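You operate a simulated robot arm through the tools that you are given. There is no shell and no other tool.

Carry out the task below with a simulated robot arm. There is one attempt and no reset: what you move stays moved.

Task
Light the moving head and steer its spot into the blue ring.
Fine: it is lamp three; yellow fader and dim full up; the other faders stay.

The check looks at the end state, three seconds after you hand in, the way a careful person would. Anything else that was tipped, shoved, dropped, spilled or broken makes it a failure.

Robot
A 6-joint arm with a fingered hand, fixed in place. Base frame: the origin is on the floor under the middle of its stand, x ahead of it, y to its left, z up; the work surface is at about z = 840. Units: mm, degrees, N and s.
With the tool pointing down near the work surface it reaches from about 500 to 960 mm from the base axis. Its first joint turns from -166.0 to 166.0 degrees. Payload 5 kg.
The tool frame sits at the grasp point between the pads (the TCP): z along the fingers, y along the line on which they close. The tips reach 43 mm beyond it. The gripper opens to 144 mm; its body begins 50 mm behind the TCP. The gripper is a hand of 5 fingers: y runs from the thumb to the fingers, the wrist lies at [-21, -133, -233] in the tool frame, and closing takes about 1.5 s.
Orientation is told as [roll, pitch, yaw] about the base's x, y, z axes, in that order, counted from this pose: with the fingers straight down and the wrist toward the robot, the tool's x, y and z point along [0, 1, 0], [1, 0, 0] and [0, 0, -1] of the base frame.

Tools
- The arm moves only by the tool play_rows. Its arguments are lists of equal length, an entry for each row: "offset": the shift along the tool's x, y, z in mm, a list of three; "angular": the turn, a rotation vector about the tool's x, y, z in degrees, a list of three. In form: {"offset": [[dx, dy, dz], ...], "angular": [[wx, wy, wz], ...]}. A call has 1 to 20 rows; each row is the pose to reach, as a shift and turn from the pose commanded when the call began, along the tool's axes at that moment. "hand" is the finger opening in mm, from 0 to 144, set as the call begins (left out, the last holds). Rows are played at 5 a second. More than 50 mm and 8.6 degrees between two rows, or a gripper value outside its range, and nothing of the call is played. A pose out of reach is approached as far as the arm can. The call stops where the force on the tool passes 40 N (or 10 N more than at its start, if that is more) or the arm is blocked; 0.2 s more then pass. The fingers move at their own pace (about 72 mm/s each) and stop on an object; they squeeze with about 26 N. The grip force told is the motor's: it shows also when the fingers shut on nothing. Time passes only in rows, and 0.2 s behind the last, so rows that repeat a pose let the fingers close. The reply holds the time, the measured pose of the TCP, the force on the tool along the base axes, the opening and the grip force, in the units named above and with some noise, with the torque about the TCP (base axes, N m) and any sound that the robot's microphone picked up.
- Cameras (640 x 400 px; columns grow to the right, rows downward): "scene" is fixed at [221, 498, 1550.6]; the picture's right is [-0.97, -0.24, 0.00], its down [-0.13, 0.53, -0.84] and it looks along [0.20, -0.82, -0.54] (base axes); focal length 316 px, centre (320, 200). "wrist" rides on the gripper at [86, -109, -168] in the tool frame; the picture's right is [-0.80, 0.28, -0.53], its down [-0.54, -0.73, 0.42] and it looks along [-0.27, 0.63, 0.73] (tool axes); focal length 275 px, centre (320, 200). There is no depth. A picture from a camera that has moved, and an enlarged one, comes with that camera's place and axes in the base frame and with its lens.
- grab_frame(camera): a new picture of that camera. It takes no simulated time.
- raise_lower(by): slides the trunk up (or, below 0, down) by that many mm; the arm rides with it, the base frame stays. It gives what a move gives, with no picture.
- move_fingers(index, middle, ring, little, thumb_bend, thumb_turn): sets how far each is bent, from 0 (flat) to 1 (curled in); at 0.3 the hand is open as for a grip, at 0.7 the pads meet at the TCP. One left out holds its place. A second passes; each finger stops where it meets its share of the squeeze, and holds until it gets a number again. A gripper value or a shape takes the hand back. It gives what a move gives, with no picture; readings hold the bend of each and the force on index, middle, ring, little, thumb and palm. thumb_turn goes from beside the hand (0) to across from the fingers (1), as for a grip.
- preshape(shape): the hand has 5 fingers and takes this shape, open, in about a second: jaw (thumb against the fingers, like two jaws); tri (thumb and two fingers); tip (a fingertip pinch); poke (one finger out to press); point (the index stretched); flat (the hand flat); cup (the hand cupped); fist (a fist). The gripper value then closes the fingers along that shape, each until it touches; the sizes above hold for jaw. It gives what a move gives, with no picture.
- enlarge(camera, box): a new picture of the part [left, top, right, bottom] of that camera's present view, enlarged. It takes no simulated time.
- hand_in(): hands the job in; it is judged then, once.

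Places have to be worked out from the pictures, the camera data and where the tool is seen. Open the gripper and draw the arm clear of the work before you hand the job in, unless the task says otherwise.

The tools are called by a JSON object that holds its "name" and its "arguments". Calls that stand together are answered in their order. play_rows: Moves the arm, as the interface text tells. Its arguments: {"type":"object","properties":{"offset":{"type":"array","items":{"type":"array","items":{"type":"number"}}},"angular":{"type":"array","items":{"type":"array","items":{"type":"number"}}},"hand":{"type":"number"}},"required":["offset","angular"]} The other tools are called the same way: raise_lower (by) moves the trunk up or down; preshape (shape) gives the hand a shape; move_fingers (index, middle, ring, little, thumb_bend, thumb_turn) moves the fingers one by one; grab_frame (camera) takes a picture; enlarge (camera, box) takes an enlarged picture of a part of a camera's view; hand_in () hands the job in.

At the start:

```text
time_s: 0.0
ee_pos: [469.6, -330.4, 1190.7]
ee_rot: [0.0, 0.0, -0.1]
force: [0.1, -0.6, -0.7]
torque: [0.02, 0.01, 0.02]
gripper_width: 143.4
gripper_force: 0.0
shape: jaw
bend: [0.3, 0.3, 0.3, 0.3, 0.3, 0.98]
finger forces: [0.0, 0.0, 0.1, 0.0, 0.0, 0.0]
trunk travel left (down, up): [-475.0, 115.0]
```

scene: 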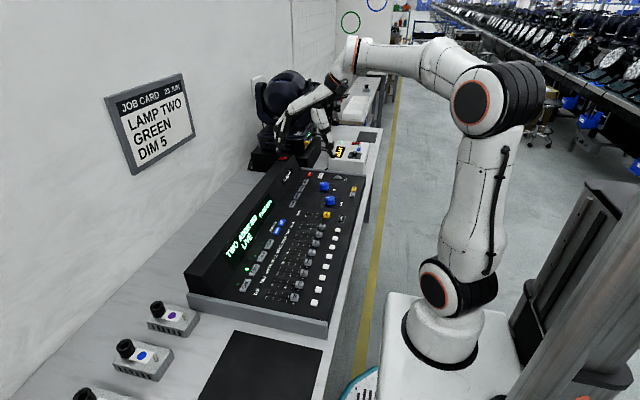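
wrist: 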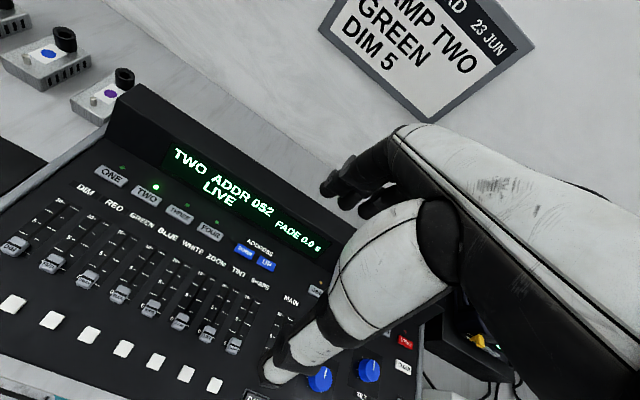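

The console shows lamp TWO live with a row of faders, and the job card differs from the task text, which names lamp three. I'll enlarge the views to read the labels.

{"name": "enlarge", "arguments": {"camera": "scene", "box": [180, 150, 380, 340]}}

{"name": "enlarge", "arguments": {"camera": "wrist", "box": [0, 100, 320, 400]}}

{"name": "enlarge", "arguments": {"camera": "scene", "box": [230, 50, 400, 200]}}

{"name": "enlarge", "arguments": {"camera": "scene", "box": [320, 0, 480, 100]}}

```text
2.11 times, centred on (280, 245) of scene
camera zoom: at [221.0, 498.0, 1550.6], right [-0.97, -0.24, 0.0], down [-0.13, 0.53, -0.84], along [0.2, -0.82, -0.54], focal length 664 px, centre (404, 105)
```

zoom: 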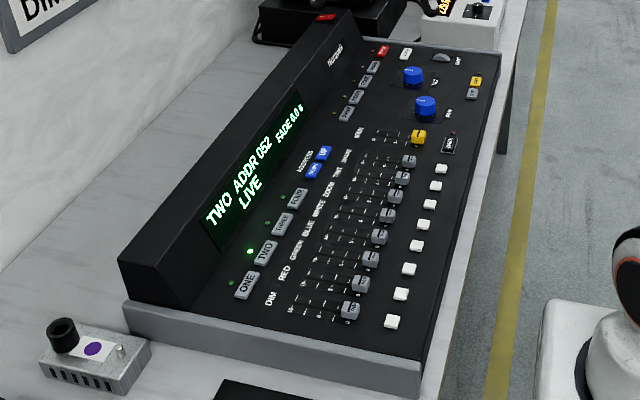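

```text
1.33 times, centred on (160, 250) of wrist
camera zoom: at [360.5, -244.4, 1358.7], right [0.28, -0.8, 0.53], down [-0.73, -0.54, -0.42], along [0.63, -0.27, -0.73], focal length 367 px, centre (533, 133)
```

zoom: 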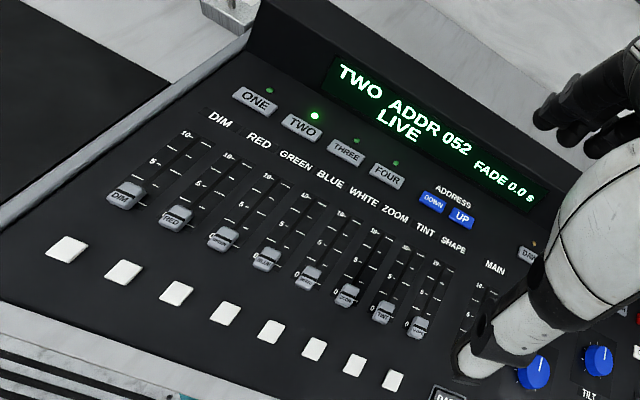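

```text
2.67 times, centred on (315, 125) of scene
camera zoom: at [221.0, 498.0, 1550.6], right [-0.97, -0.24, 0.0], down [-0.13, 0.53, -0.84], along [0.2, -0.82, -0.54], focal length 841 px, centre (333, 400)
```

zoom: 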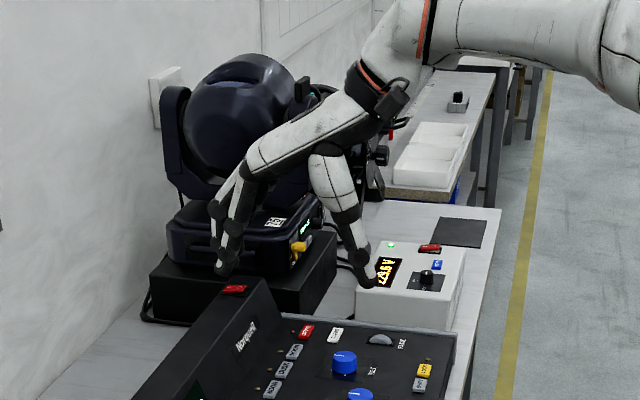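

```text
4.00 times, centred on (400, 50) of scene
camera zoom: at [221.0, 498.0, 1550.6], right [-0.97, -0.24, 0.0], down [-0.13, 0.53, -0.84], along [0.2, -0.82, -0.54], focal length 1262 px, centre (0, 800)
```

zoom: 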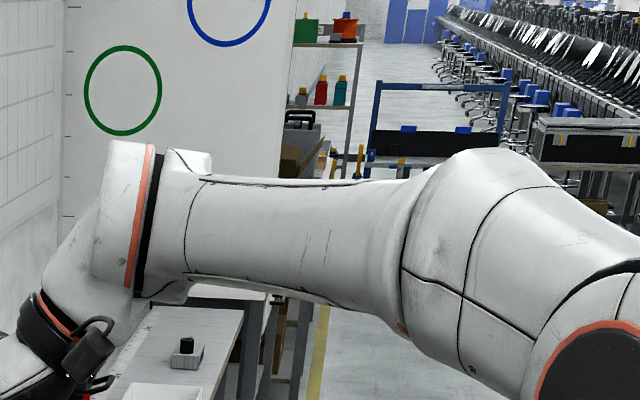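

The yellow-capped fader looks like MAIN. I'll look closer at the lower-right devices and the box with the amber display, then reposition for clearer views.

{"name": "enlarge", "arguments": {"camera": "scene", "box": [315, 125, 395, 175]}}

{"name": "enlarge", "arguments": {"camera": "wrist", "box": [240, 270, 540, 400]}}

{"name": "enlarge", "arguments": {"camera": "scene", "box": [280, 150, 380, 220]}}

```text
8.00 times, centred on (355, 150) of scene
camera zoom: at [221.0, 498.0, 1550.6], right [-0.97, -0.24, 0.0], down [-0.13, 0.53, -0.84], along [0.2, -0.82, -0.54], focal length 2524 px, centre (40, 600)
```

zoom: 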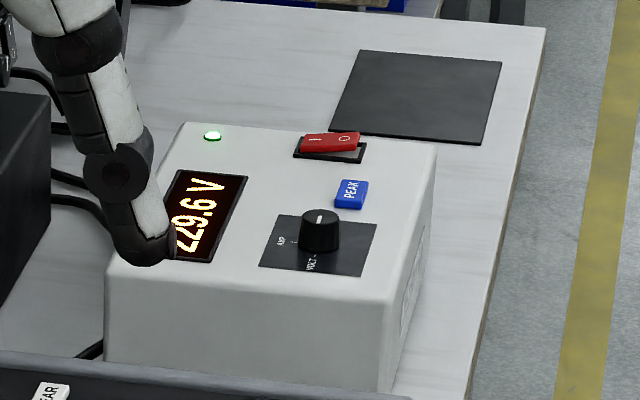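

```text
2.13 times, centred on (390, 335) of wrist
camera zoom: at [360.5, -244.4, 1358.7], right [0.28, -0.8, 0.53], down [-0.73, -0.54, -0.42], along [0.63, -0.27, -0.73], focal length 587 px, centre (171, -88)
```

zoom: 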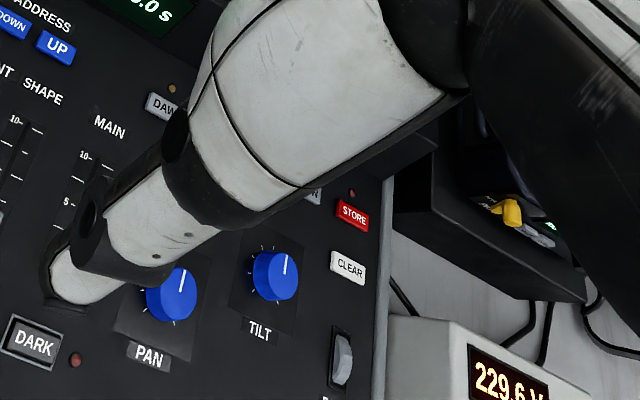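

```text
5.71 times, centred on (330, 185) of scene
camera zoom: at [221.0, 498.0, 1550.6], right [-0.97, -0.24, 0.0], down [-0.13, 0.53, -0.84], along [0.2, -0.82, -0.54], focal length 1803 px, centre (263, 286)
```

zoom: 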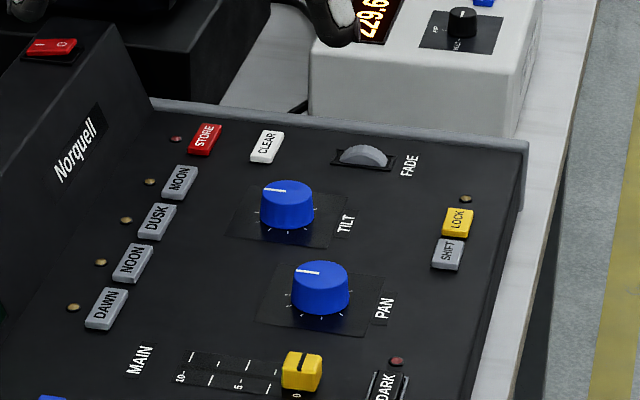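

The box is a mains meter (229.6 V, green LED). I'll zoom on the moving head's own panel and read its display.

{"name": "enlarge", "arguments": {"camera": "scene", "box": [290, 120, 330, 160]}}

{"name": "enlarge", "arguments": {"camera": "wrist", "box": [440, 290, 540, 360]}}

{"name": "enlarge", "arguments": {"camera": "scene", "box": [240, 60, 340, 130]}}

{"name": "enlarge", "arguments": {"camera": "scene", "box": [60, 280, 260, 400]}}

```text
10.00 times, centred on (310, 140) of scene
camera zoom: at [221.0, 498.0, 1550.6], right [-0.97, -0.24, 0.0], down [-0.13, 0.53, -0.84], along [0.2, -0.82, -0.54], focal length 3155 px, centre (420, 800)
```

zoom: 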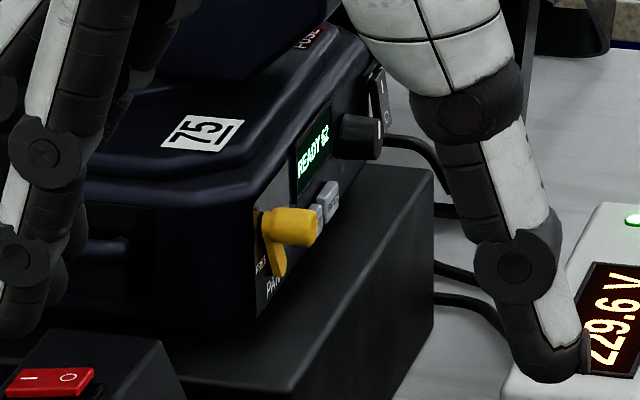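

```text
5.71 times, centred on (490, 325) of wrist
camera zoom: at [360.5, -244.4, 1358.7], right [0.28, -0.8, 0.53], down [-0.73, -0.54, -0.42], along [0.63, -0.27, -0.73], focal length 1573 px, centre (-651, -514)
```

zoom: 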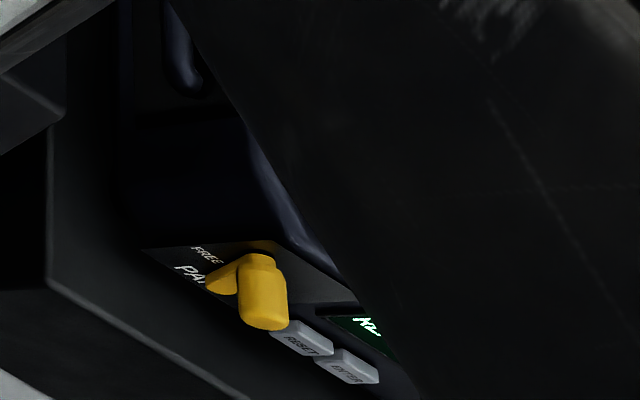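

```text
5.71 times, centred on (290, 95) of scene
camera zoom: at [221.0, 498.0, 1550.6], right [-0.97, -0.24, 0.0], down [-0.13, 0.53, -0.84], along [0.2, -0.82, -0.54], focal length 1803 px, centre (491, 800)
```

zoom: 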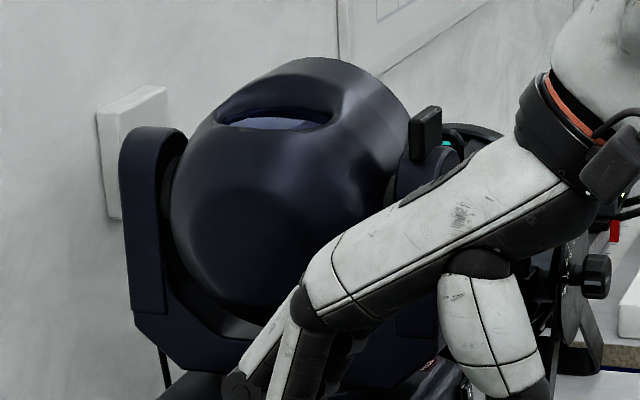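

```text
3.20 times, centred on (160, 340) of scene
camera zoom: at [221.0, 498.0, 1550.6], right [-0.97, -0.24, 0.0], down [-0.13, 0.53, -0.84], along [0.2, -0.82, -0.54], focal length 1010 px, centre (832, -248)
```

zoom: 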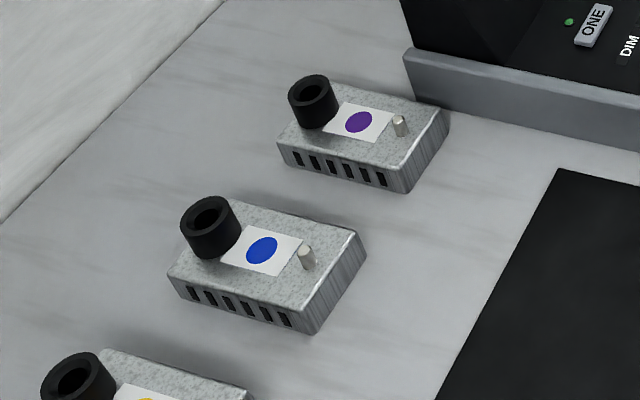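

The head's panel shows "READY" plus a number, a yellow PAN lever and RESET/ENTER keys, but the hand blocks it. I'll lift the arm about 200 mm to clear the scene camera's line of sight.

{"name": "play_rows", "arguments": {"offset": [[0, 0, -40], [0, 0, -80], [0, 0, -120], [0, 0, -160], [0, 0, -200], [0, 0, -200]], "angular": [[0, 0, 0], [0, 0, 0], [0, 0, 0], [0, 0, 0], [0, 0, 0], [0, 0, 0]]}}

{"name": "grab_frame", "arguments": {"camera": "scene"}}

{"name": "grab_frame", "arguments": {"camera": "wrist"}}

```text
time_s: 1.4
ee_pos: [469.4, -331.8, 1391.3]
ee_rot: [0.0, 0.1, -0.1]
force: [-0.9, 0.4, -0.4]
torque: [-0.02, -0.02, 0.01]
gripper_width: 143.7
gripper_force: 0.0
shape: jaw
bend: [0.3, 0.3, 0.3, 0.3, 0.3, 0.98]
finger forces: [0.1, 0.0, 0.1, 0.0, 0.1, 0.0]
trunk travel left (down, up): [-475.0, 115.0]
```

```text
taken
```

scene: 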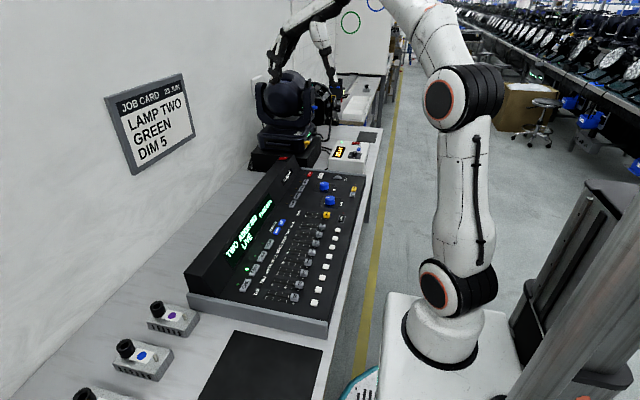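

```text
taken
camera wrist: at [361.0, -245.5, 1558.6], right [0.28, -0.8, 0.53], down [-0.73, -0.54, -0.42], along [0.63, -0.27, -0.73], focal length 275 px, centre (320, 200)
```

wrist: 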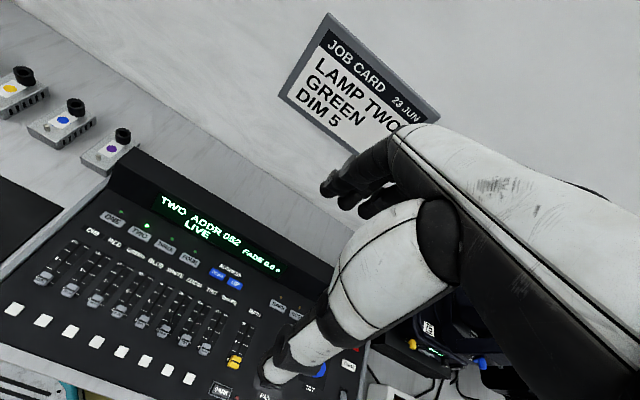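

Now the head is visible to the scene camera. I'll zoom in on its panel, the whole fixture and the rings.

{"name": "enlarge", "arguments": {"camera": "scene", "box": [290, 120, 340, 155]}}

{"name": "enlarge", "arguments": {"camera": "scene", "box": [240, 60, 350, 180]}}

{"name": "enlarge", "arguments": {"camera": "scene", "box": [300, 70, 400, 150]}}

{"name": "enlarge", "arguments": {"camera": "scene", "box": [310, 0, 420, 60]}}

```text
11.43 times, centred on (315, 138) of scene
camera zoom: at [221.0, 498.0, 1550.6], right [-0.97, -0.24, 0.0], down [-0.13, 0.53, -0.84], along [0.2, -0.82, -0.54], focal length 3606 px, centre (377, 914)
```

zoom: 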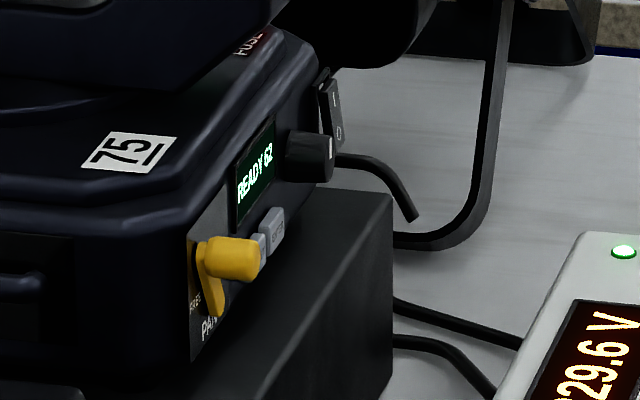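

```text
3.33 times, centred on (295, 120) of scene
camera zoom: at [221.0, 498.0, 1550.6], right [-0.97, -0.24, 0.0], down [-0.13, 0.53, -0.84], along [0.2, -0.82, -0.54], focal length 1052 px, centre (403, 467)
```

zoom: 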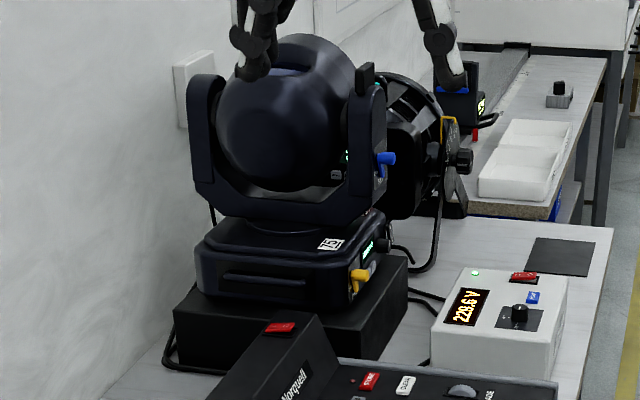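

```text
5.00 times, centred on (350, 110) of scene
camera zoom: at [221.0, 498.0, 1550.6], right [-0.97, -0.24, 0.0], down [-0.13, 0.53, -0.84], along [0.2, -0.82, -0.54], focal length 1578 px, centre (170, 650)
```

zoom: 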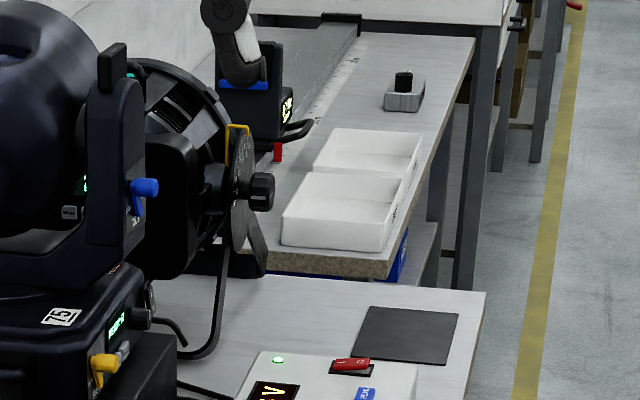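

```text
5.82 times, centred on (365, 30) of scene
camera zoom: at [221.0, 498.0, 1550.6], right [-0.97, -0.24, 0.0], down [-0.13, 0.53, -0.84], along [0.2, -0.82, -0.54], focal length 1836 px, centre (58, 1189)
```

zoom: 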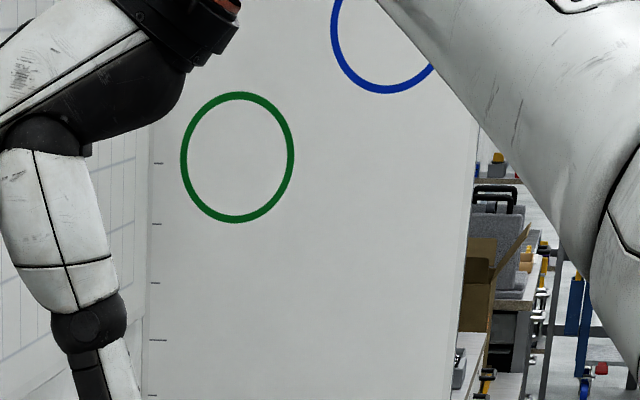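

The head reads "READY 62", with yellow PAN and blue TILT levers. I'll shape the hand to poke and see where the fingertip sits in the wrist view.

{"name": "preshape", "arguments": {"shape": "poke"}}

{"name": "grab_frame", "arguments": {"camera": "wrist"}}

{"name": "enlarge", "arguments": {"camera": "scene", "box": [240, 0, 480, 150]}}

```text
time_s: 2.3
ee_pos: [469.4, -331.2, 1391.0]
ee_rot: [0.0, -0.1, -0.2]
force: [0.2, -0.3, 0.0]
torque: [-0.01, -0.01, -0.04]
gripper_width: 0.0
gripper_force: 0.1
shape: poke
bend: [0.7, 0.7, 0.99, 0.99, 1.0, 1.0]
finger forces: [0.0, 0.0, 0.0, 0.0, 0.0, 0.1]
trunk travel left (down, up): [-475.0, 115.0]
```

```text
taken
camera wrist: at [361.1, -245.6, 1558.3], right [0.28, -0.8, 0.53], down [-0.73, -0.54, -0.42], along [0.63, -0.27, -0.73], focal length 275 px, centre (320, 200)
```

wrist: 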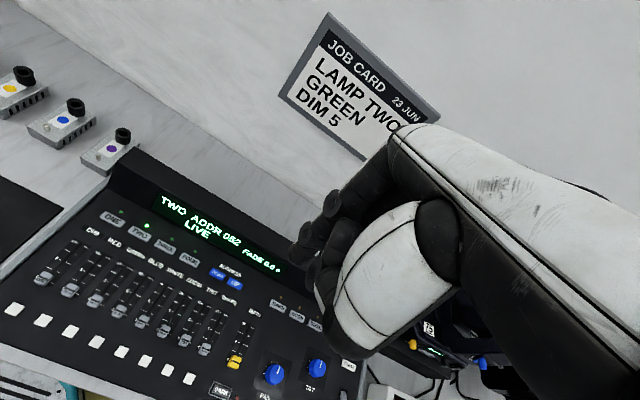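

```text
2.67 times, centred on (360, 75) of scene
camera zoom: at [221.0, 498.0, 1550.6], right [-0.97, -0.24, 0.0], down [-0.13, 0.53, -0.84], along [0.2, -0.82, -0.54], focal length 841 px, centre (213, 533)
```

zoom: 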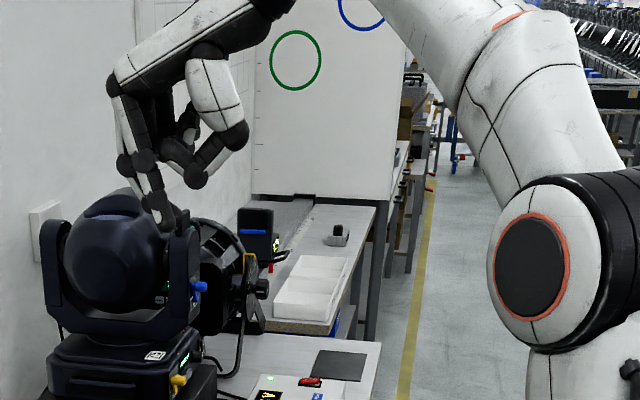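

Poke leaves index and middle at 0.7 bend. I'll zoom in on the fingers to see what sticks out lowest.

{"name": "enlarge", "arguments": {"camera": "scene", "box": [270, 10, 350, 90]}}

{"name": "enlarge", "arguments": {"camera": "wrist", "box": [260, 140, 440, 360]}}

```text
5.00 times, centred on (310, 50) of scene
camera zoom: at [221.0, 498.0, 1550.6], right [-0.97, -0.24, 0.0], down [-0.13, 0.53, -0.84], along [0.2, -0.82, -0.54], focal length 1578 px, centre (370, 950)
```

zoom: 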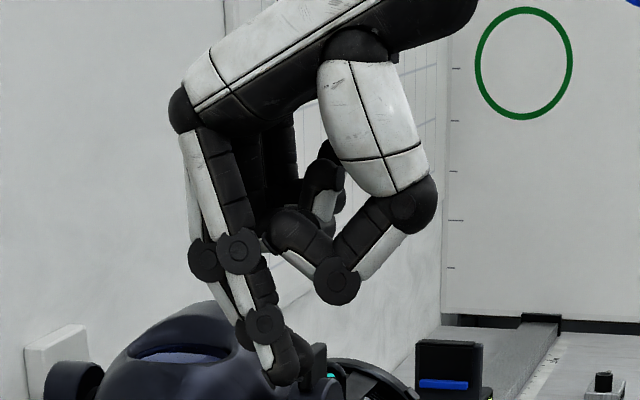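

```text
1.82 times, centred on (350, 250) of wrist
camera zoom: at [361.1, -245.6, 1558.3], right [0.28, -0.8, 0.53], down [-0.73, -0.54, -0.42], along [0.63, -0.27, -0.73], focal length 500 px, centre (266, 109)
```

zoom: 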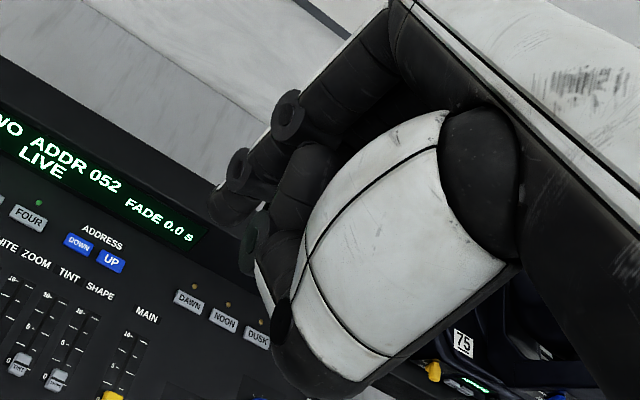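

Two fingertips side by side sit about 40 mm below the TCP. I'd rather have a single index finger out; I'll curl the middle and swing the thumb aside, then look.

{"name": "move_fingers", "arguments": {"index": 0.55, "middle": 1.0, "ring": 1.0, "little": 1.0, "thumb_bend": 1.0, "thumb_turn": 0.0}}

{"name": "grab_frame", "arguments": {"camera": "wrist"}}

{"name": "enlarge", "arguments": {"camera": "scene", "box": [270, 10, 350, 90]}}

```text
time_s: 3.3
ee_pos: [469.2, -332.1, 1391.2]
ee_rot: [-0.1, 0.0, -0.1]
force: [-0.9, 0.2, 0.0]
torque: [-0.02, -0.01, 0.0]
gripper_width: 87.3
gripper_force: 0.1
shape: fingers
bend: [0.55, 1.0, 1.0, 1.0, 1.0, 0.0]
finger forces: [0.0, 0.1, 0.0, 0.1, 0.0, 0.0]
trunk travel left (down, up): [-475.0, 115.0]
```

```text
taken
camera wrist: at [361.2, -245.6, 1558.2], right [0.28, -0.8, 0.53], down [-0.73, -0.54, -0.42], along [0.63, -0.27, -0.73], focal length 275 px, centre (320, 200)
```

wrist: 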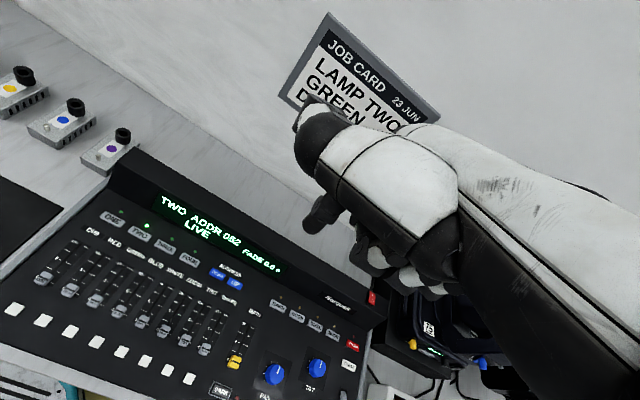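

```text
5.00 times, centred on (310, 50) of scene
camera zoom: at [221.0, 498.0, 1550.6], right [-0.97, -0.24, 0.0], down [-0.13, 0.53, -0.84], along [0.2, -0.82, -0.54], focal length 1578 px, centre (370, 950)
```

zoom: 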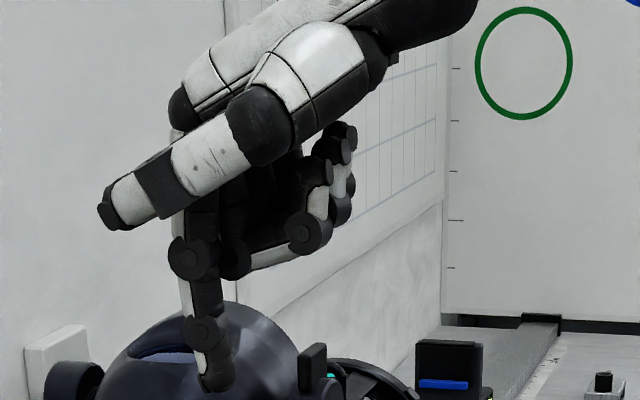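

The index now points straight down on its own. I'll zoom the wrist view to triangulate the fingertip.

{"name": "enlarge", "arguments": {"camera": "wrist", "box": [280, 150, 400, 270]}}

{"name": "enlarge", "arguments": {"camera": "scene", "box": [285, 60, 325, 100]}}

{"name": "enlarge", "arguments": {"camera": "wrist", "box": [60, 180, 380, 400]}}

```text
3.33 times, centred on (340, 210) of wrist
camera zoom: at [361.2, -245.6, 1558.2], right [0.28, -0.8, 0.53], down [-0.73, -0.54, -0.42], along [0.63, -0.27, -0.73], focal length 918 px, centre (253, 167)
```

zoom: 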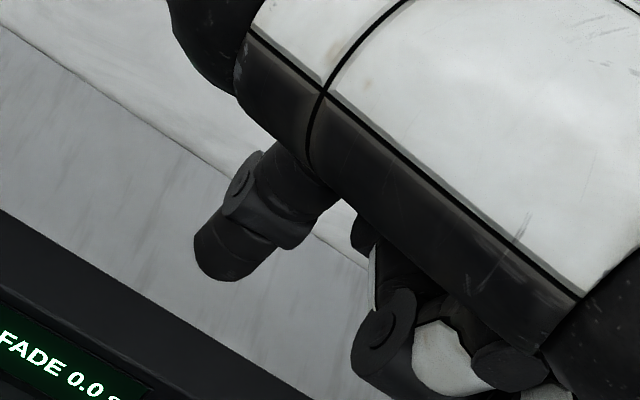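

```text
10.00 times, centred on (305, 80) of scene
camera zoom: at [221.0, 498.0, 1550.6], right [-0.97, -0.24, 0.0], down [-0.13, 0.53, -0.84], along [0.2, -0.82, -0.54], focal length 3155 px, centre (470, 1400)
```

zoom: 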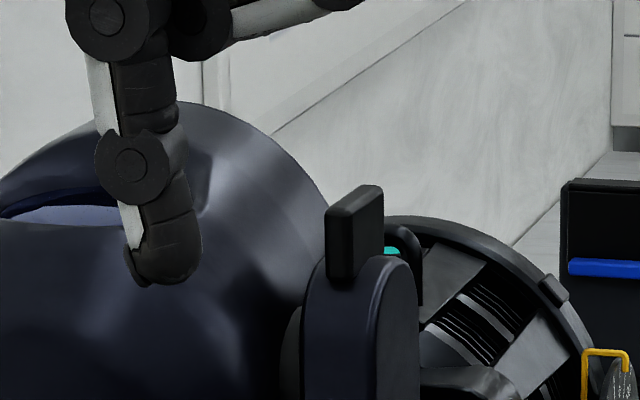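

```text
1.82 times, centred on (220, 290) of wrist
camera zoom: at [361.2, -245.6, 1558.2], right [0.28, -0.8, 0.53], down [-0.73, -0.54, -0.42], along [0.63, -0.27, -0.73], focal length 500 px, centre (502, 36)
```

zoom: 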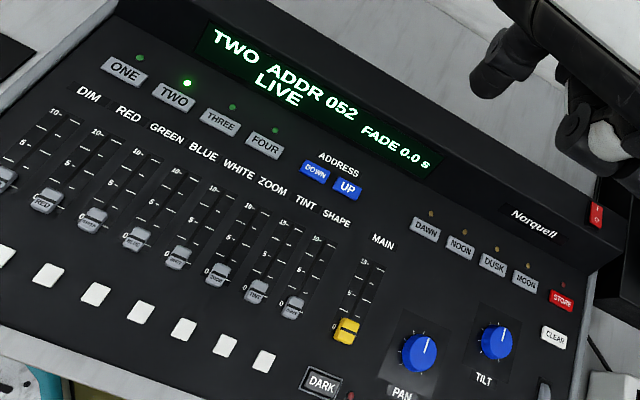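

Triangulating puts the index tip at about [7, 35, 42] in the tool frame, and button THREE at roughly (581, -190, 850). I'll go to a hover about 70 mm above THREE.

{"name": "play_rows", "arguments": {"offset": [[11, 6, 36], [22, 13, 72], [34, 19, 108], [45, 26, 144], [56, 32, 180], [67, 39, 216], [78, 45, 252], [89, 51, 288], [101, 58, 324], [112, 64, 360], [123, 71, 396], [134, 77, 425], [134, 77, 425]], "angular": [[0, 0, 0], [0, 0, 0], [0, 0, 0], [0, 0, 0], [0, 0, 0], [0, 0, 0], [0, 0, 0], [0, 0, 0], [0, 0, 0], [0, 0, 0], [0, 0, 0], [0, 0, 0], [0, 0, 0]]}}

{"name": "grab_frame", "arguments": {"camera": "scene"}}

{"name": "grab_frame", "arguments": {"camera": "wrist"}}

{"name": "enlarge", "arguments": {"camera": "scene", "box": [230, 190, 330, 270]}}

```text
time_s: 6.1
ee_pos: [545.3, -196.6, 965.1]
ee_rot: [0.0, 0.1, 0.0]
force: [0.4, -0.6, -0.4]
torque: [0.01, -0.01, -0.03]
gripper_width: 87.1
gripper_force: 0.1
shape: fingers
bend: [0.55, 1.0, 1.0, 1.0, 1.0, 0.0]
finger forces: [0.0, 0.0, 0.0, 0.1, 0.0, 0.0]
trunk travel left (down, up): [-475.0, 115.0]
```

```text
taken
```

scene: 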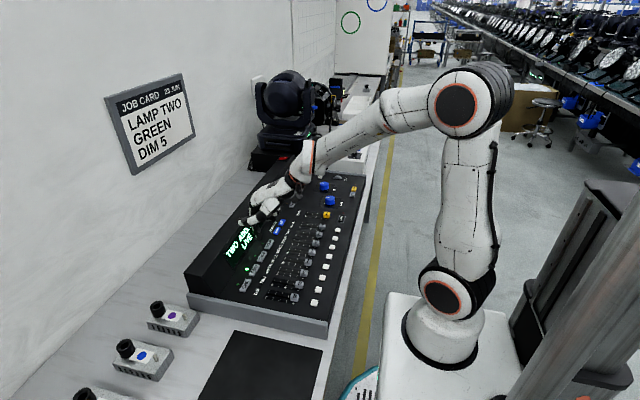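

```text
taken
camera wrist: at [438.0, -110.6, 1133.1], right [0.28, -0.8, 0.53], down [-0.73, -0.54, -0.42], along [0.63, -0.27, -0.73], focal length 275 px, centre (320, 200)
```

wrist: 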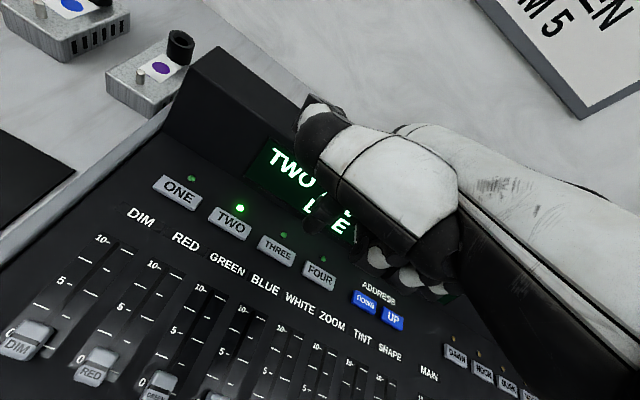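

```text
5.00 times, centred on (280, 230) of scene
camera zoom: at [221.0, 498.0, 1550.6], right [-0.97, -0.24, 0.0], down [-0.13, 0.53, -0.84], along [0.2, -0.82, -0.54], focal length 1578 px, centre (520, 50)
```

zoom: 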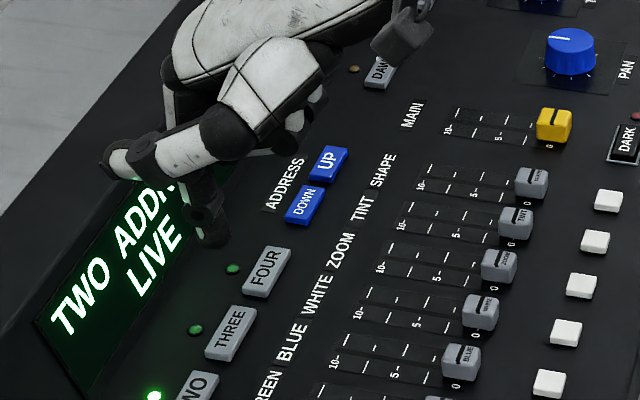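

The tip is right over THREE (about 70 mm above). I'll lower 55 mm and check the alignment before pressing.

{"name": "play_rows", "arguments": {"offset": [[0, 0, 15], [0, 0, 30], [0, 0, 45], [0, 0, 57], [0, 0, 57]], "angular": [[0, 0, 0], [0, 0, 0], [0, 0, 0], [0, 0, 0], [0, 0, 0]]}}

{"name": "enlarge", "arguments": {"camera": "scene", "box": [230, 210, 310, 270]}}

{"name": "enlarge", "arguments": {"camera": "wrist", "box": [160, 120, 420, 320]}}

```text
time_s: 7.3
ee_pos: [547.3, -195.7, 909.1]
ee_rot: [0.1, 0.0, 0.1]
force: [-0.7, 0.2, -1.2]
torque: [-0.02, 0.05, 0.01]
gripper_width: 87.0
gripper_force: 0.0
shape: fingers
bend: [0.55, 1.0, 1.0, 1.0, 1.0, 0.0]
finger forces: [0.1, 0.0, 0.0, 0.1, 0.0, 0.0]
trunk travel left (down, up): [-475.0, 115.0]
```

```text
6.67 times, centred on (270, 240) of scene
camera zoom: at [221.0, 498.0, 1550.6], right [-0.97, -0.24, 0.0], down [-0.13, 0.53, -0.84], along [0.2, -0.82, -0.54], focal length 2103 px, centre (653, -67)
```

zoom: 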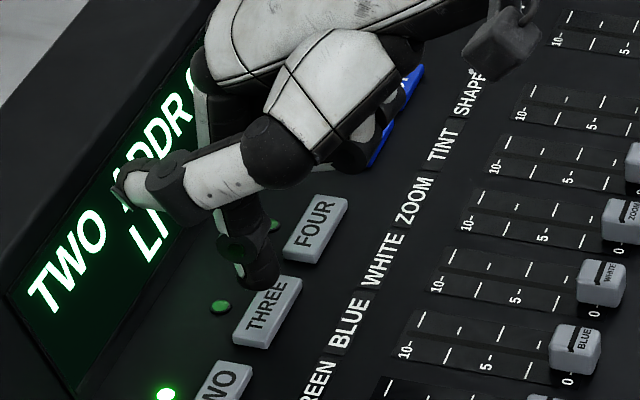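

```text
2.00 times, centred on (290, 220) of wrist
camera zoom: at [437.9, -110.4, 1076.6], right [0.28, -0.8, 0.53], down [-0.73, -0.54, -0.42], along [0.63, -0.27, -0.73], focal length 551 px, centre (380, 160)
```

zoom: 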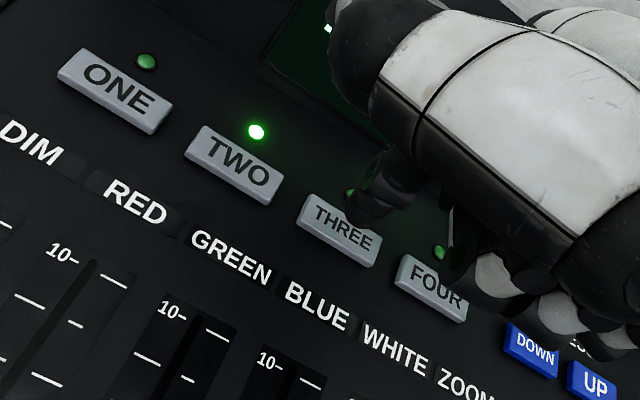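

The tip lines up with THREE, about 12–15 mm above it. I'll press down in small steps.

{"name": "play_rows", "arguments": {"offset": [[0, 0, 4], [0, 0, 8], [0, 0, 11], [0, 0, 13], [0, 0, 13]], "angular": [[0, 0, 0], [0, 0, 0], [0, 0, 0], [0, 0, 0], [0, 0, 0]]}}

{"name": "enlarge", "arguments": {"camera": "scene", "box": [230, 210, 310, 270]}}

```text
time_s: 8.5
ee_pos: [545.8, -195.5, 895.9]
ee_rot: [0.0, 0.0, -0.1]
force: [-0.7, 0.0, 0.2]
torque: [0.01, -0.02, 0.01]
gripper_width: 86.8
gripper_force: 0.1
shape: fingers
bend: [0.55, 1.0, 1.0, 1.0, 1.0, 0.0]
finger forces: [0.0, 0.0, 0.0, 0.1, 0.0, 0.0]
trunk travel left (down, up): [-475.0, 115.0]
```

```text
6.67 times, centred on (270, 240) of scene
camera zoom: at [221.0, 498.0, 1550.6], right [-0.97, -0.24, 0.0], down [-0.13, 0.53, -0.84], along [0.2, -0.82, -0.54], focal length 2103 px, centre (653, -67)
```

zoom: 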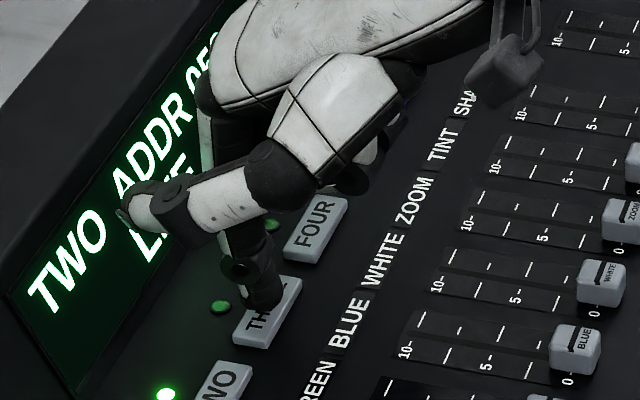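

No contact force yet; I'll continue pressing in 2 mm steps.

{"name": "play_rows", "arguments": {"offset": [[0, 0, 2], [0, 0, 4], [0, 0, 5], [0, 0, 5]], "angular": [[0, 0, 0], [0, 0, 0], [0, 0, 0], [0, 0, 0]]}}

{"name": "enlarge", "arguments": {"camera": "scene", "box": [230, 190, 330, 270]}}

```text
time_s: 9.5
ee_pos: [546.0, -196.1, 892.1]
ee_rot: [0.0, 0.0, 0.1]
force: [-0.6, -0.4, 4.5]
torque: [0.04, -0.2, -0.01]
gripper_width: 87.3
gripper_force: 2.0
shape: fingers
bend: [0.55, 1.0, 1.0, 1.0, 1.0, 0.0]
finger forces: [3.8, 0.1, 0.1, 0.0, 0.0, 0.0]
trunk travel left (down, up): [-475.0, 115.0]
heard: click
```

```text
5.00 times, centred on (280, 230) of scene
camera zoom: at [221.0, 498.0, 1550.6], right [-0.97, -0.24, 0.0], down [-0.13, 0.53, -0.84], along [0.2, -0.82, -0.54], focal length 1578 px, centre (520, 50)
```

zoom: 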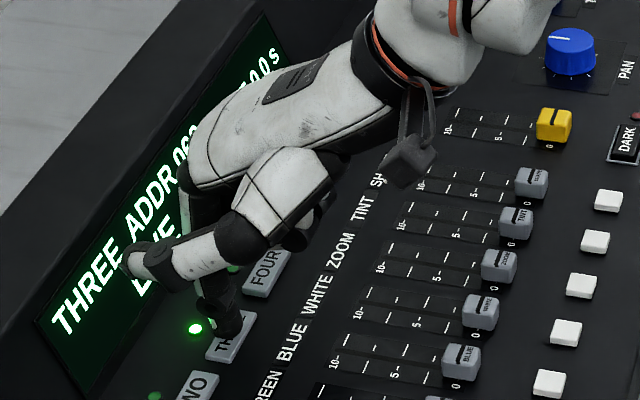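

A click, and the display now shows THREE with its LED lit. I'll lift 100 mm and read the address.

{"name": "play_rows", "arguments": {"offset": [[0, 0, -20], [-10, -15, -50], [-20, -30, -80], [-30, -45, -110], [-30, -45, -110]], "angular": [[0, 0, 0], [0, 0, 0], [0, 0, 0], [0, 0, 0], [0, 0, 0]]}}

{"name": "enlarge", "arguments": {"camera": "scene", "box": [220, 180, 320, 270]}}

{"name": "grab_frame", "arguments": {"camera": "wrist"}}

{"name": "enlarge", "arguments": {"camera": "scene", "box": [290, 100, 350, 160]}}

```text
time_s: 10.7
ee_pos: [500.3, -225.6, 1001.4]
ee_rot: [-0.1, 0.0, -0.1]
force: [0.3, -0.2, -0.3]
torque: [0.01, -0.04, -0.01]
gripper_width: 87.1
gripper_force: 0.0
shape: fingers
bend: [0.55, 1.0, 1.0, 1.0, 1.0, 0.0]
finger forces: [0.1, 0.0, 0.1, 0.0, 0.0, 0.0]
trunk travel left (down, up): [-475.0, 115.0]
```

```text
4.44 times, centred on (270, 225) of scene
camera zoom: at [221.0, 498.0, 1550.6], right [-0.97, -0.24, 0.0], down [-0.13, 0.53, -0.84], along [0.2, -0.82, -0.54], focal length 1402 px, centre (542, 89)
```

zoom: 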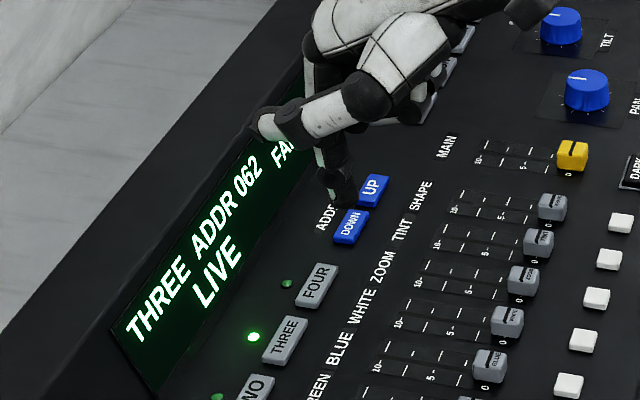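

```text
taken
camera wrist: at [392.3, -140.5, 1168.7], right [0.28, -0.8, 0.53], down [-0.73, -0.54, -0.42], along [0.63, -0.27, -0.73], focal length 275 px, centre (320, 200)
```

wrist: 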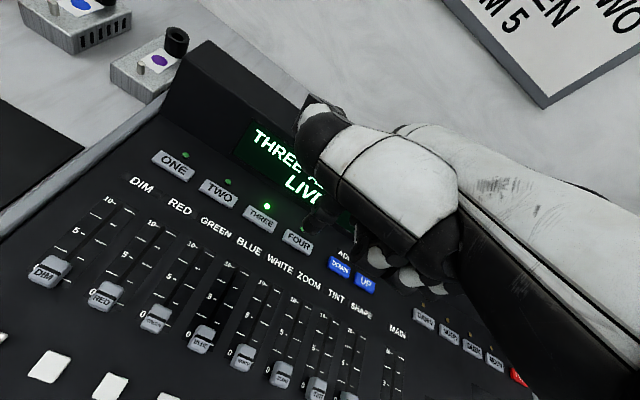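

```text
6.67 times, centred on (320, 130) of scene
camera zoom: at [221.0, 498.0, 1550.6], right [-0.97, -0.24, 0.0], down [-0.13, 0.53, -0.84], along [0.2, -0.82, -0.54], focal length 2103 px, centre (320, 667)
```

zoom: 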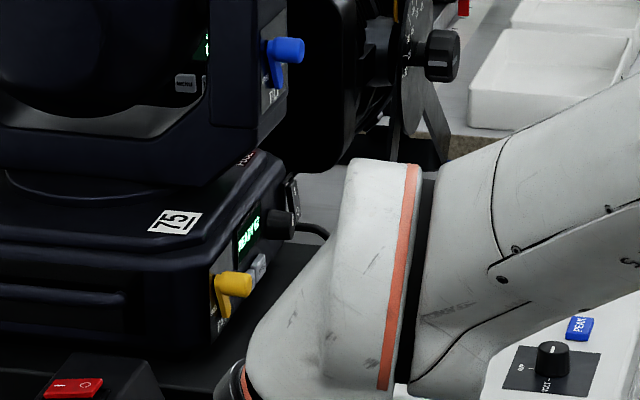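

Console lamp THREE has address 062, which matches the head's "READY 62", so no address change is needed. Next is the MAIN (yellow) fader at about (426, -447); I'll hover behind its cap.

{"name": "play_rows", "arguments": {"offset": [[-33, -20, 0], [-66, -40, 0], [-99, -60, 0], [-132, -80, 5], [-165, -100, 15], [-198, -120, 25], [-230, -139, 41], [-230, -139, 41]], "angular": [[0, 0, 0], [0, 0, 0], [0, 0, 0], [0, 0, 0], [0, 0, 0], [0, 0, 0], [0, 0, 0], [0, 0, 0]]}}

{"name": "grab_frame", "arguments": {"camera": "wrist"}}

{"name": "enlarge", "arguments": {"camera": "scene", "box": [280, 160, 380, 240]}}

```text
time_s: 12.5
ee_pos: [361.2, -457.2, 959.0]
ee_rot: [0.0, 0.0, -0.1]
force: [-0.5, -0.6, 0.1]
torque: [0.03, -0.03, 0.01]
gripper_width: 87.1
gripper_force: 0.0
shape: fingers
bend: [0.55, 1.0, 1.0, 1.0, 1.0, 0.0]
finger forces: [0.0, 0.1, 0.0, 0.1, 0.1, 0.0]
trunk travel left (down, up): [-475.0, 115.0]
```

```text
taken
camera wrist: at [253.1, -371.0, 1127.4], right [0.28, -0.8, 0.53], down [-0.73, -0.54, -0.42], along [0.63, -0.27, -0.73], focal length 275 px, centre (320, 200)
```

wrist: 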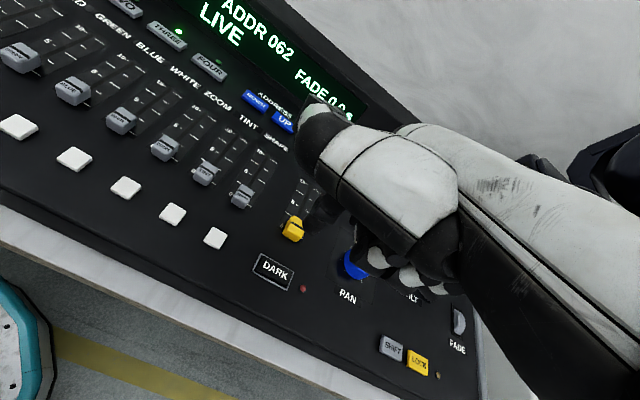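

```text
5.00 times, centred on (330, 200) of scene
camera zoom: at [221.0, 498.0, 1550.6], right [-0.97, -0.24, 0.0], down [-0.13, 0.53, -0.84], along [0.2, -0.82, -0.54], focal length 1578 px, centre (270, 200)
```

zoom: 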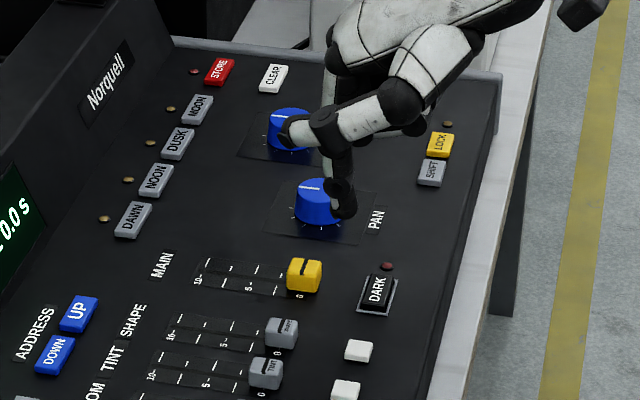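

MAIN's cap is at about (427, -452) and the DARK button ends near x=382, leaving a gap centred near x=398. I'll shift slightly and lower the fingertip into that gap to about z=855.

{"name": "play_rows", "arguments": {"offset": [[-2, 3, 15], [-2, 3, 30], [-2, 3, 45], [-2, 3, 58], [-2, 3, 58]], "angular": [[0, 0, 0], [0, 0, 0], [0, 0, 0], [0, 0, 0], [0, 0, 0]]}}

{"name": "enlarge", "arguments": {"camera": "wrist", "box": [200, 120, 440, 320]}}

{"name": "enlarge", "arguments": {"camera": "scene", "box": [300, 180, 370, 240]}}

```text
time_s: 13.7
ee_pos: [364.7, -458.4, 902.5]
ee_rot: [0.1, 0.0, -0.1]
force: [0.1, 0.1, -0.3]
torque: [0.01, -0.02, -0.01]
gripper_width: 87.2
gripper_force: 0.1
shape: fingers
bend: [0.55, 1.0, 1.0, 1.0, 1.0, 0.0]
finger forces: [0.0, 0.0, 0.1, 0.0, 0.1, 0.0]
trunk travel left (down, up): [-475.0, 115.0]
```

```text
2.00 times, centred on (320, 220) of wrist
camera zoom: at [255.7, -372.4, 1068.9], right [0.28, -0.8, 0.53], down [-0.73, -0.54, -0.42], along [0.63, -0.27, -0.73], focal length 551 px, centre (320, 160)
```

zoom: 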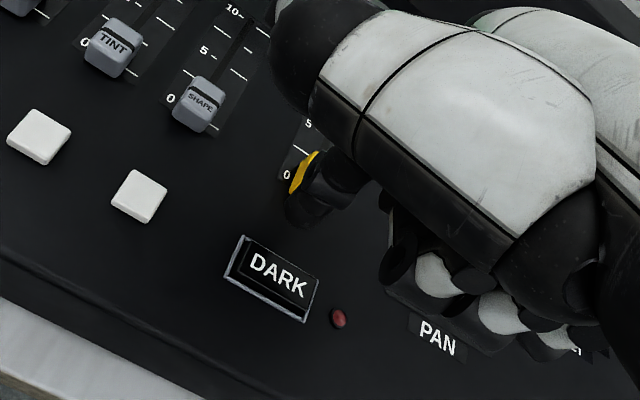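

```text
6.67 times, centred on (335, 210) of scene
camera zoom: at [221.0, 498.0, 1550.6], right [-0.97, -0.24, 0.0], down [-0.13, 0.53, -0.84], along [0.2, -0.82, -0.54], focal length 2103 px, centre (220, 133)
```

zoom: 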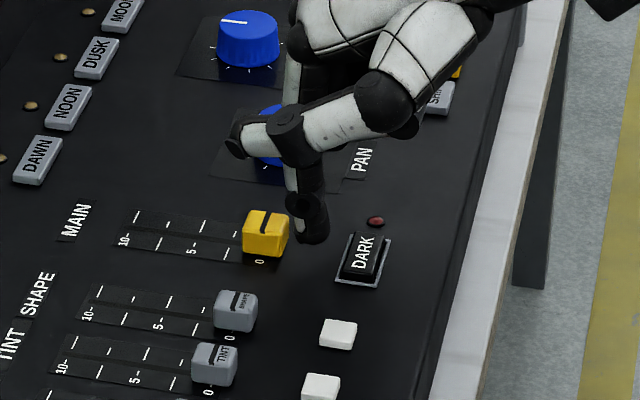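

The tip is in the gap behind the yellow cap. I'll drop 6 mm more and push the fader forward (+x) about 60 mm.

{"name": "play_rows", "arguments": {"offset": [[0, 0, 3], [0, 0, 6], [0, 6, 6], [0, 12, 6], [0, 18, 6], [0, 24, 6], [0, 30, 6], [0, 36, 6], [0, 42, 6], [0, 48, 6], [0, 54, 6], [0, 60, 6], [0, 60, 6]], "angular": [[0, 0, 0], [0, 0, 0], [0, 0, 0], [0, 0, 0], [0, 0, 0], [0, 0, 0], [0, 0, 0], [0, 0, 0], [0, 0, 0], [0, 0, 0], [0, 0, 0], [0, 0, 0], [0, 0, 0]]}}

{"name": "enlarge", "arguments": {"camera": "scene", "box": [300, 180, 370, 240]}}

{"name": "enlarge", "arguments": {"camera": "wrist", "box": [200, 120, 440, 320]}}

```text
time_s: 16.5
ee_pos: [425.8, -457.8, 896.5]
ee_rot: [0.1, 0.0, 0.0]
force: [0.7, 0.4, -0.9]
torque: [-0.03, 0.03, 0.0]
gripper_width: 87.2
gripper_force: 0.0
shape: fingers
bend: [0.55, 1.0, 1.0, 1.0, 1.0, 0.0]
finger forces: [0.1, 0.0, 0.0, 0.0, 0.0, 0.0]
trunk travel left (down, up): [-475.0, 115.0]
```

```text
6.67 times, centred on (335, 210) of scene
camera zoom: at [221.0, 498.0, 1550.6], right [-0.97, -0.24, 0.0], down [-0.13, 0.53, -0.84], along [0.2, -0.82, -0.54], focal length 2103 px, centre (220, 133)
```

zoom: 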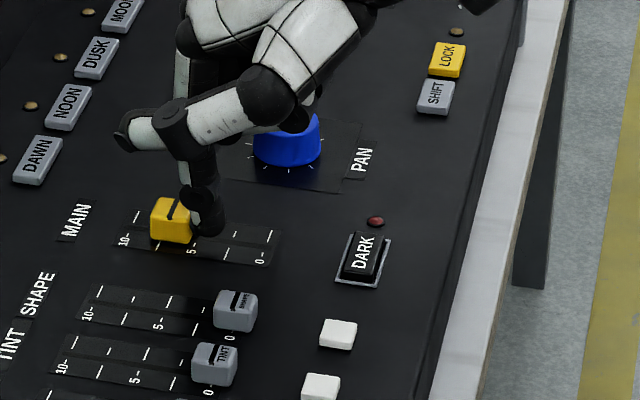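

```text
2.00 times, centred on (320, 220) of wrist
camera zoom: at [316.5, -372.3, 1063.5], right [0.28, -0.8, 0.53], down [-0.73, -0.54, -0.42], along [0.63, -0.27, -0.73], focal length 551 px, centre (320, 160)
```

zoom: 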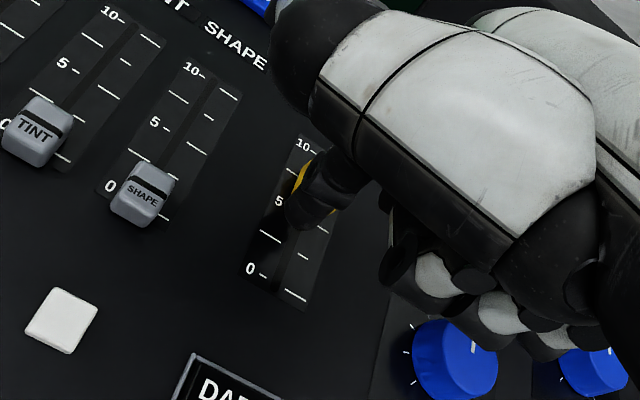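

The fader slides easily and is around 7. I'll push another 20 mm and check.

{"name": "play_rows", "arguments": {"offset": [[0, 5, 0], [0, 10, 0], [0, 15, 0], [0, 20, 0], [0, 20, 0]], "angular": [[0, 0, 0], [0, 0, 0], [0, 0, 0], [0, 0, 0], [0, 0, 0]]}}

{"name": "enlarge", "arguments": {"camera": "scene", "box": [300, 190, 350, 230]}}

```text
time_s: 17.7
ee_pos: [445.4, -456.8, 896.2]
ee_rot: [-0.1, 0.0, -0.2]
force: [0.5, 0.1, -0.6]
torque: [0.01, -0.01, 0.0]
gripper_width: 87.2
gripper_force: 0.0
shape: fingers
bend: [0.55, 1.0, 1.0, 1.0, 1.0, 0.0]
finger forces: [0.2, 0.0, 0.0, 0.1, 0.0, 0.0]
trunk travel left (down, up): [-475.0, 115.0]
```

```text
10.00 times, centred on (325, 210) of scene
camera zoom: at [221.0, 498.0, 1550.6], right [-0.97, -0.24, 0.0], down [-0.13, 0.53, -0.84], along [0.2, -0.82, -0.54], focal length 3155 px, centre (270, 100)
```

zoom: 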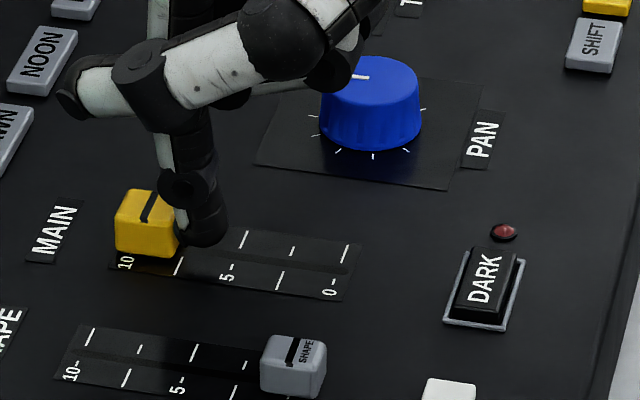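

The cap is around 9.4. I'll push the last few millimetres gently in 1–2 mm steps against the end stop.

{"name": "play_rows", "arguments": {"offset": [[0, 2, 0], [0, 4, 0], [0, 6, 0], [0, 6, 0]], "angular": [[0, 0, 0], [0, 0, 0], [0, 0, 0], [0, 0, 0]]}}

{"name": "enlarge", "arguments": {"camera": "scene", "box": [300, 190, 350, 230]}}

```text
time_s: 18.7
ee_pos: [449.8, -458.4, 896.5]
ee_rot: [0.1, 0.0, 0.0]
force: [0.0, -0.2, 0.5]
torque: [0.02, -0.01, -0.01]
gripper_width: 87.3
gripper_force: 0.0
shape: fingers
bend: [0.55, 1.0, 1.0, 1.0, 1.0, 0.0]
finger forces: [0.0, 0.0, 0.0, 0.0, 0.0, 0.0]
trunk travel left (down, up): [-475.0, 115.0]
```

```text
10.00 times, centred on (325, 210) of scene
camera zoom: at [221.0, 498.0, 1550.6], right [-0.97, -0.24, 0.0], down [-0.13, 0.53, -0.84], along [0.2, -0.82, -0.54], focal length 3155 px, centre (270, 100)
```

zoom: 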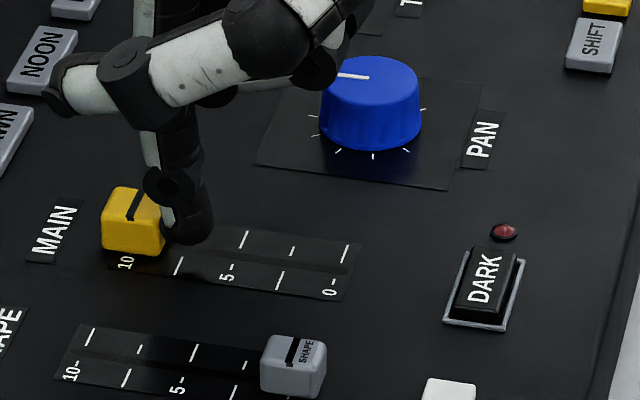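

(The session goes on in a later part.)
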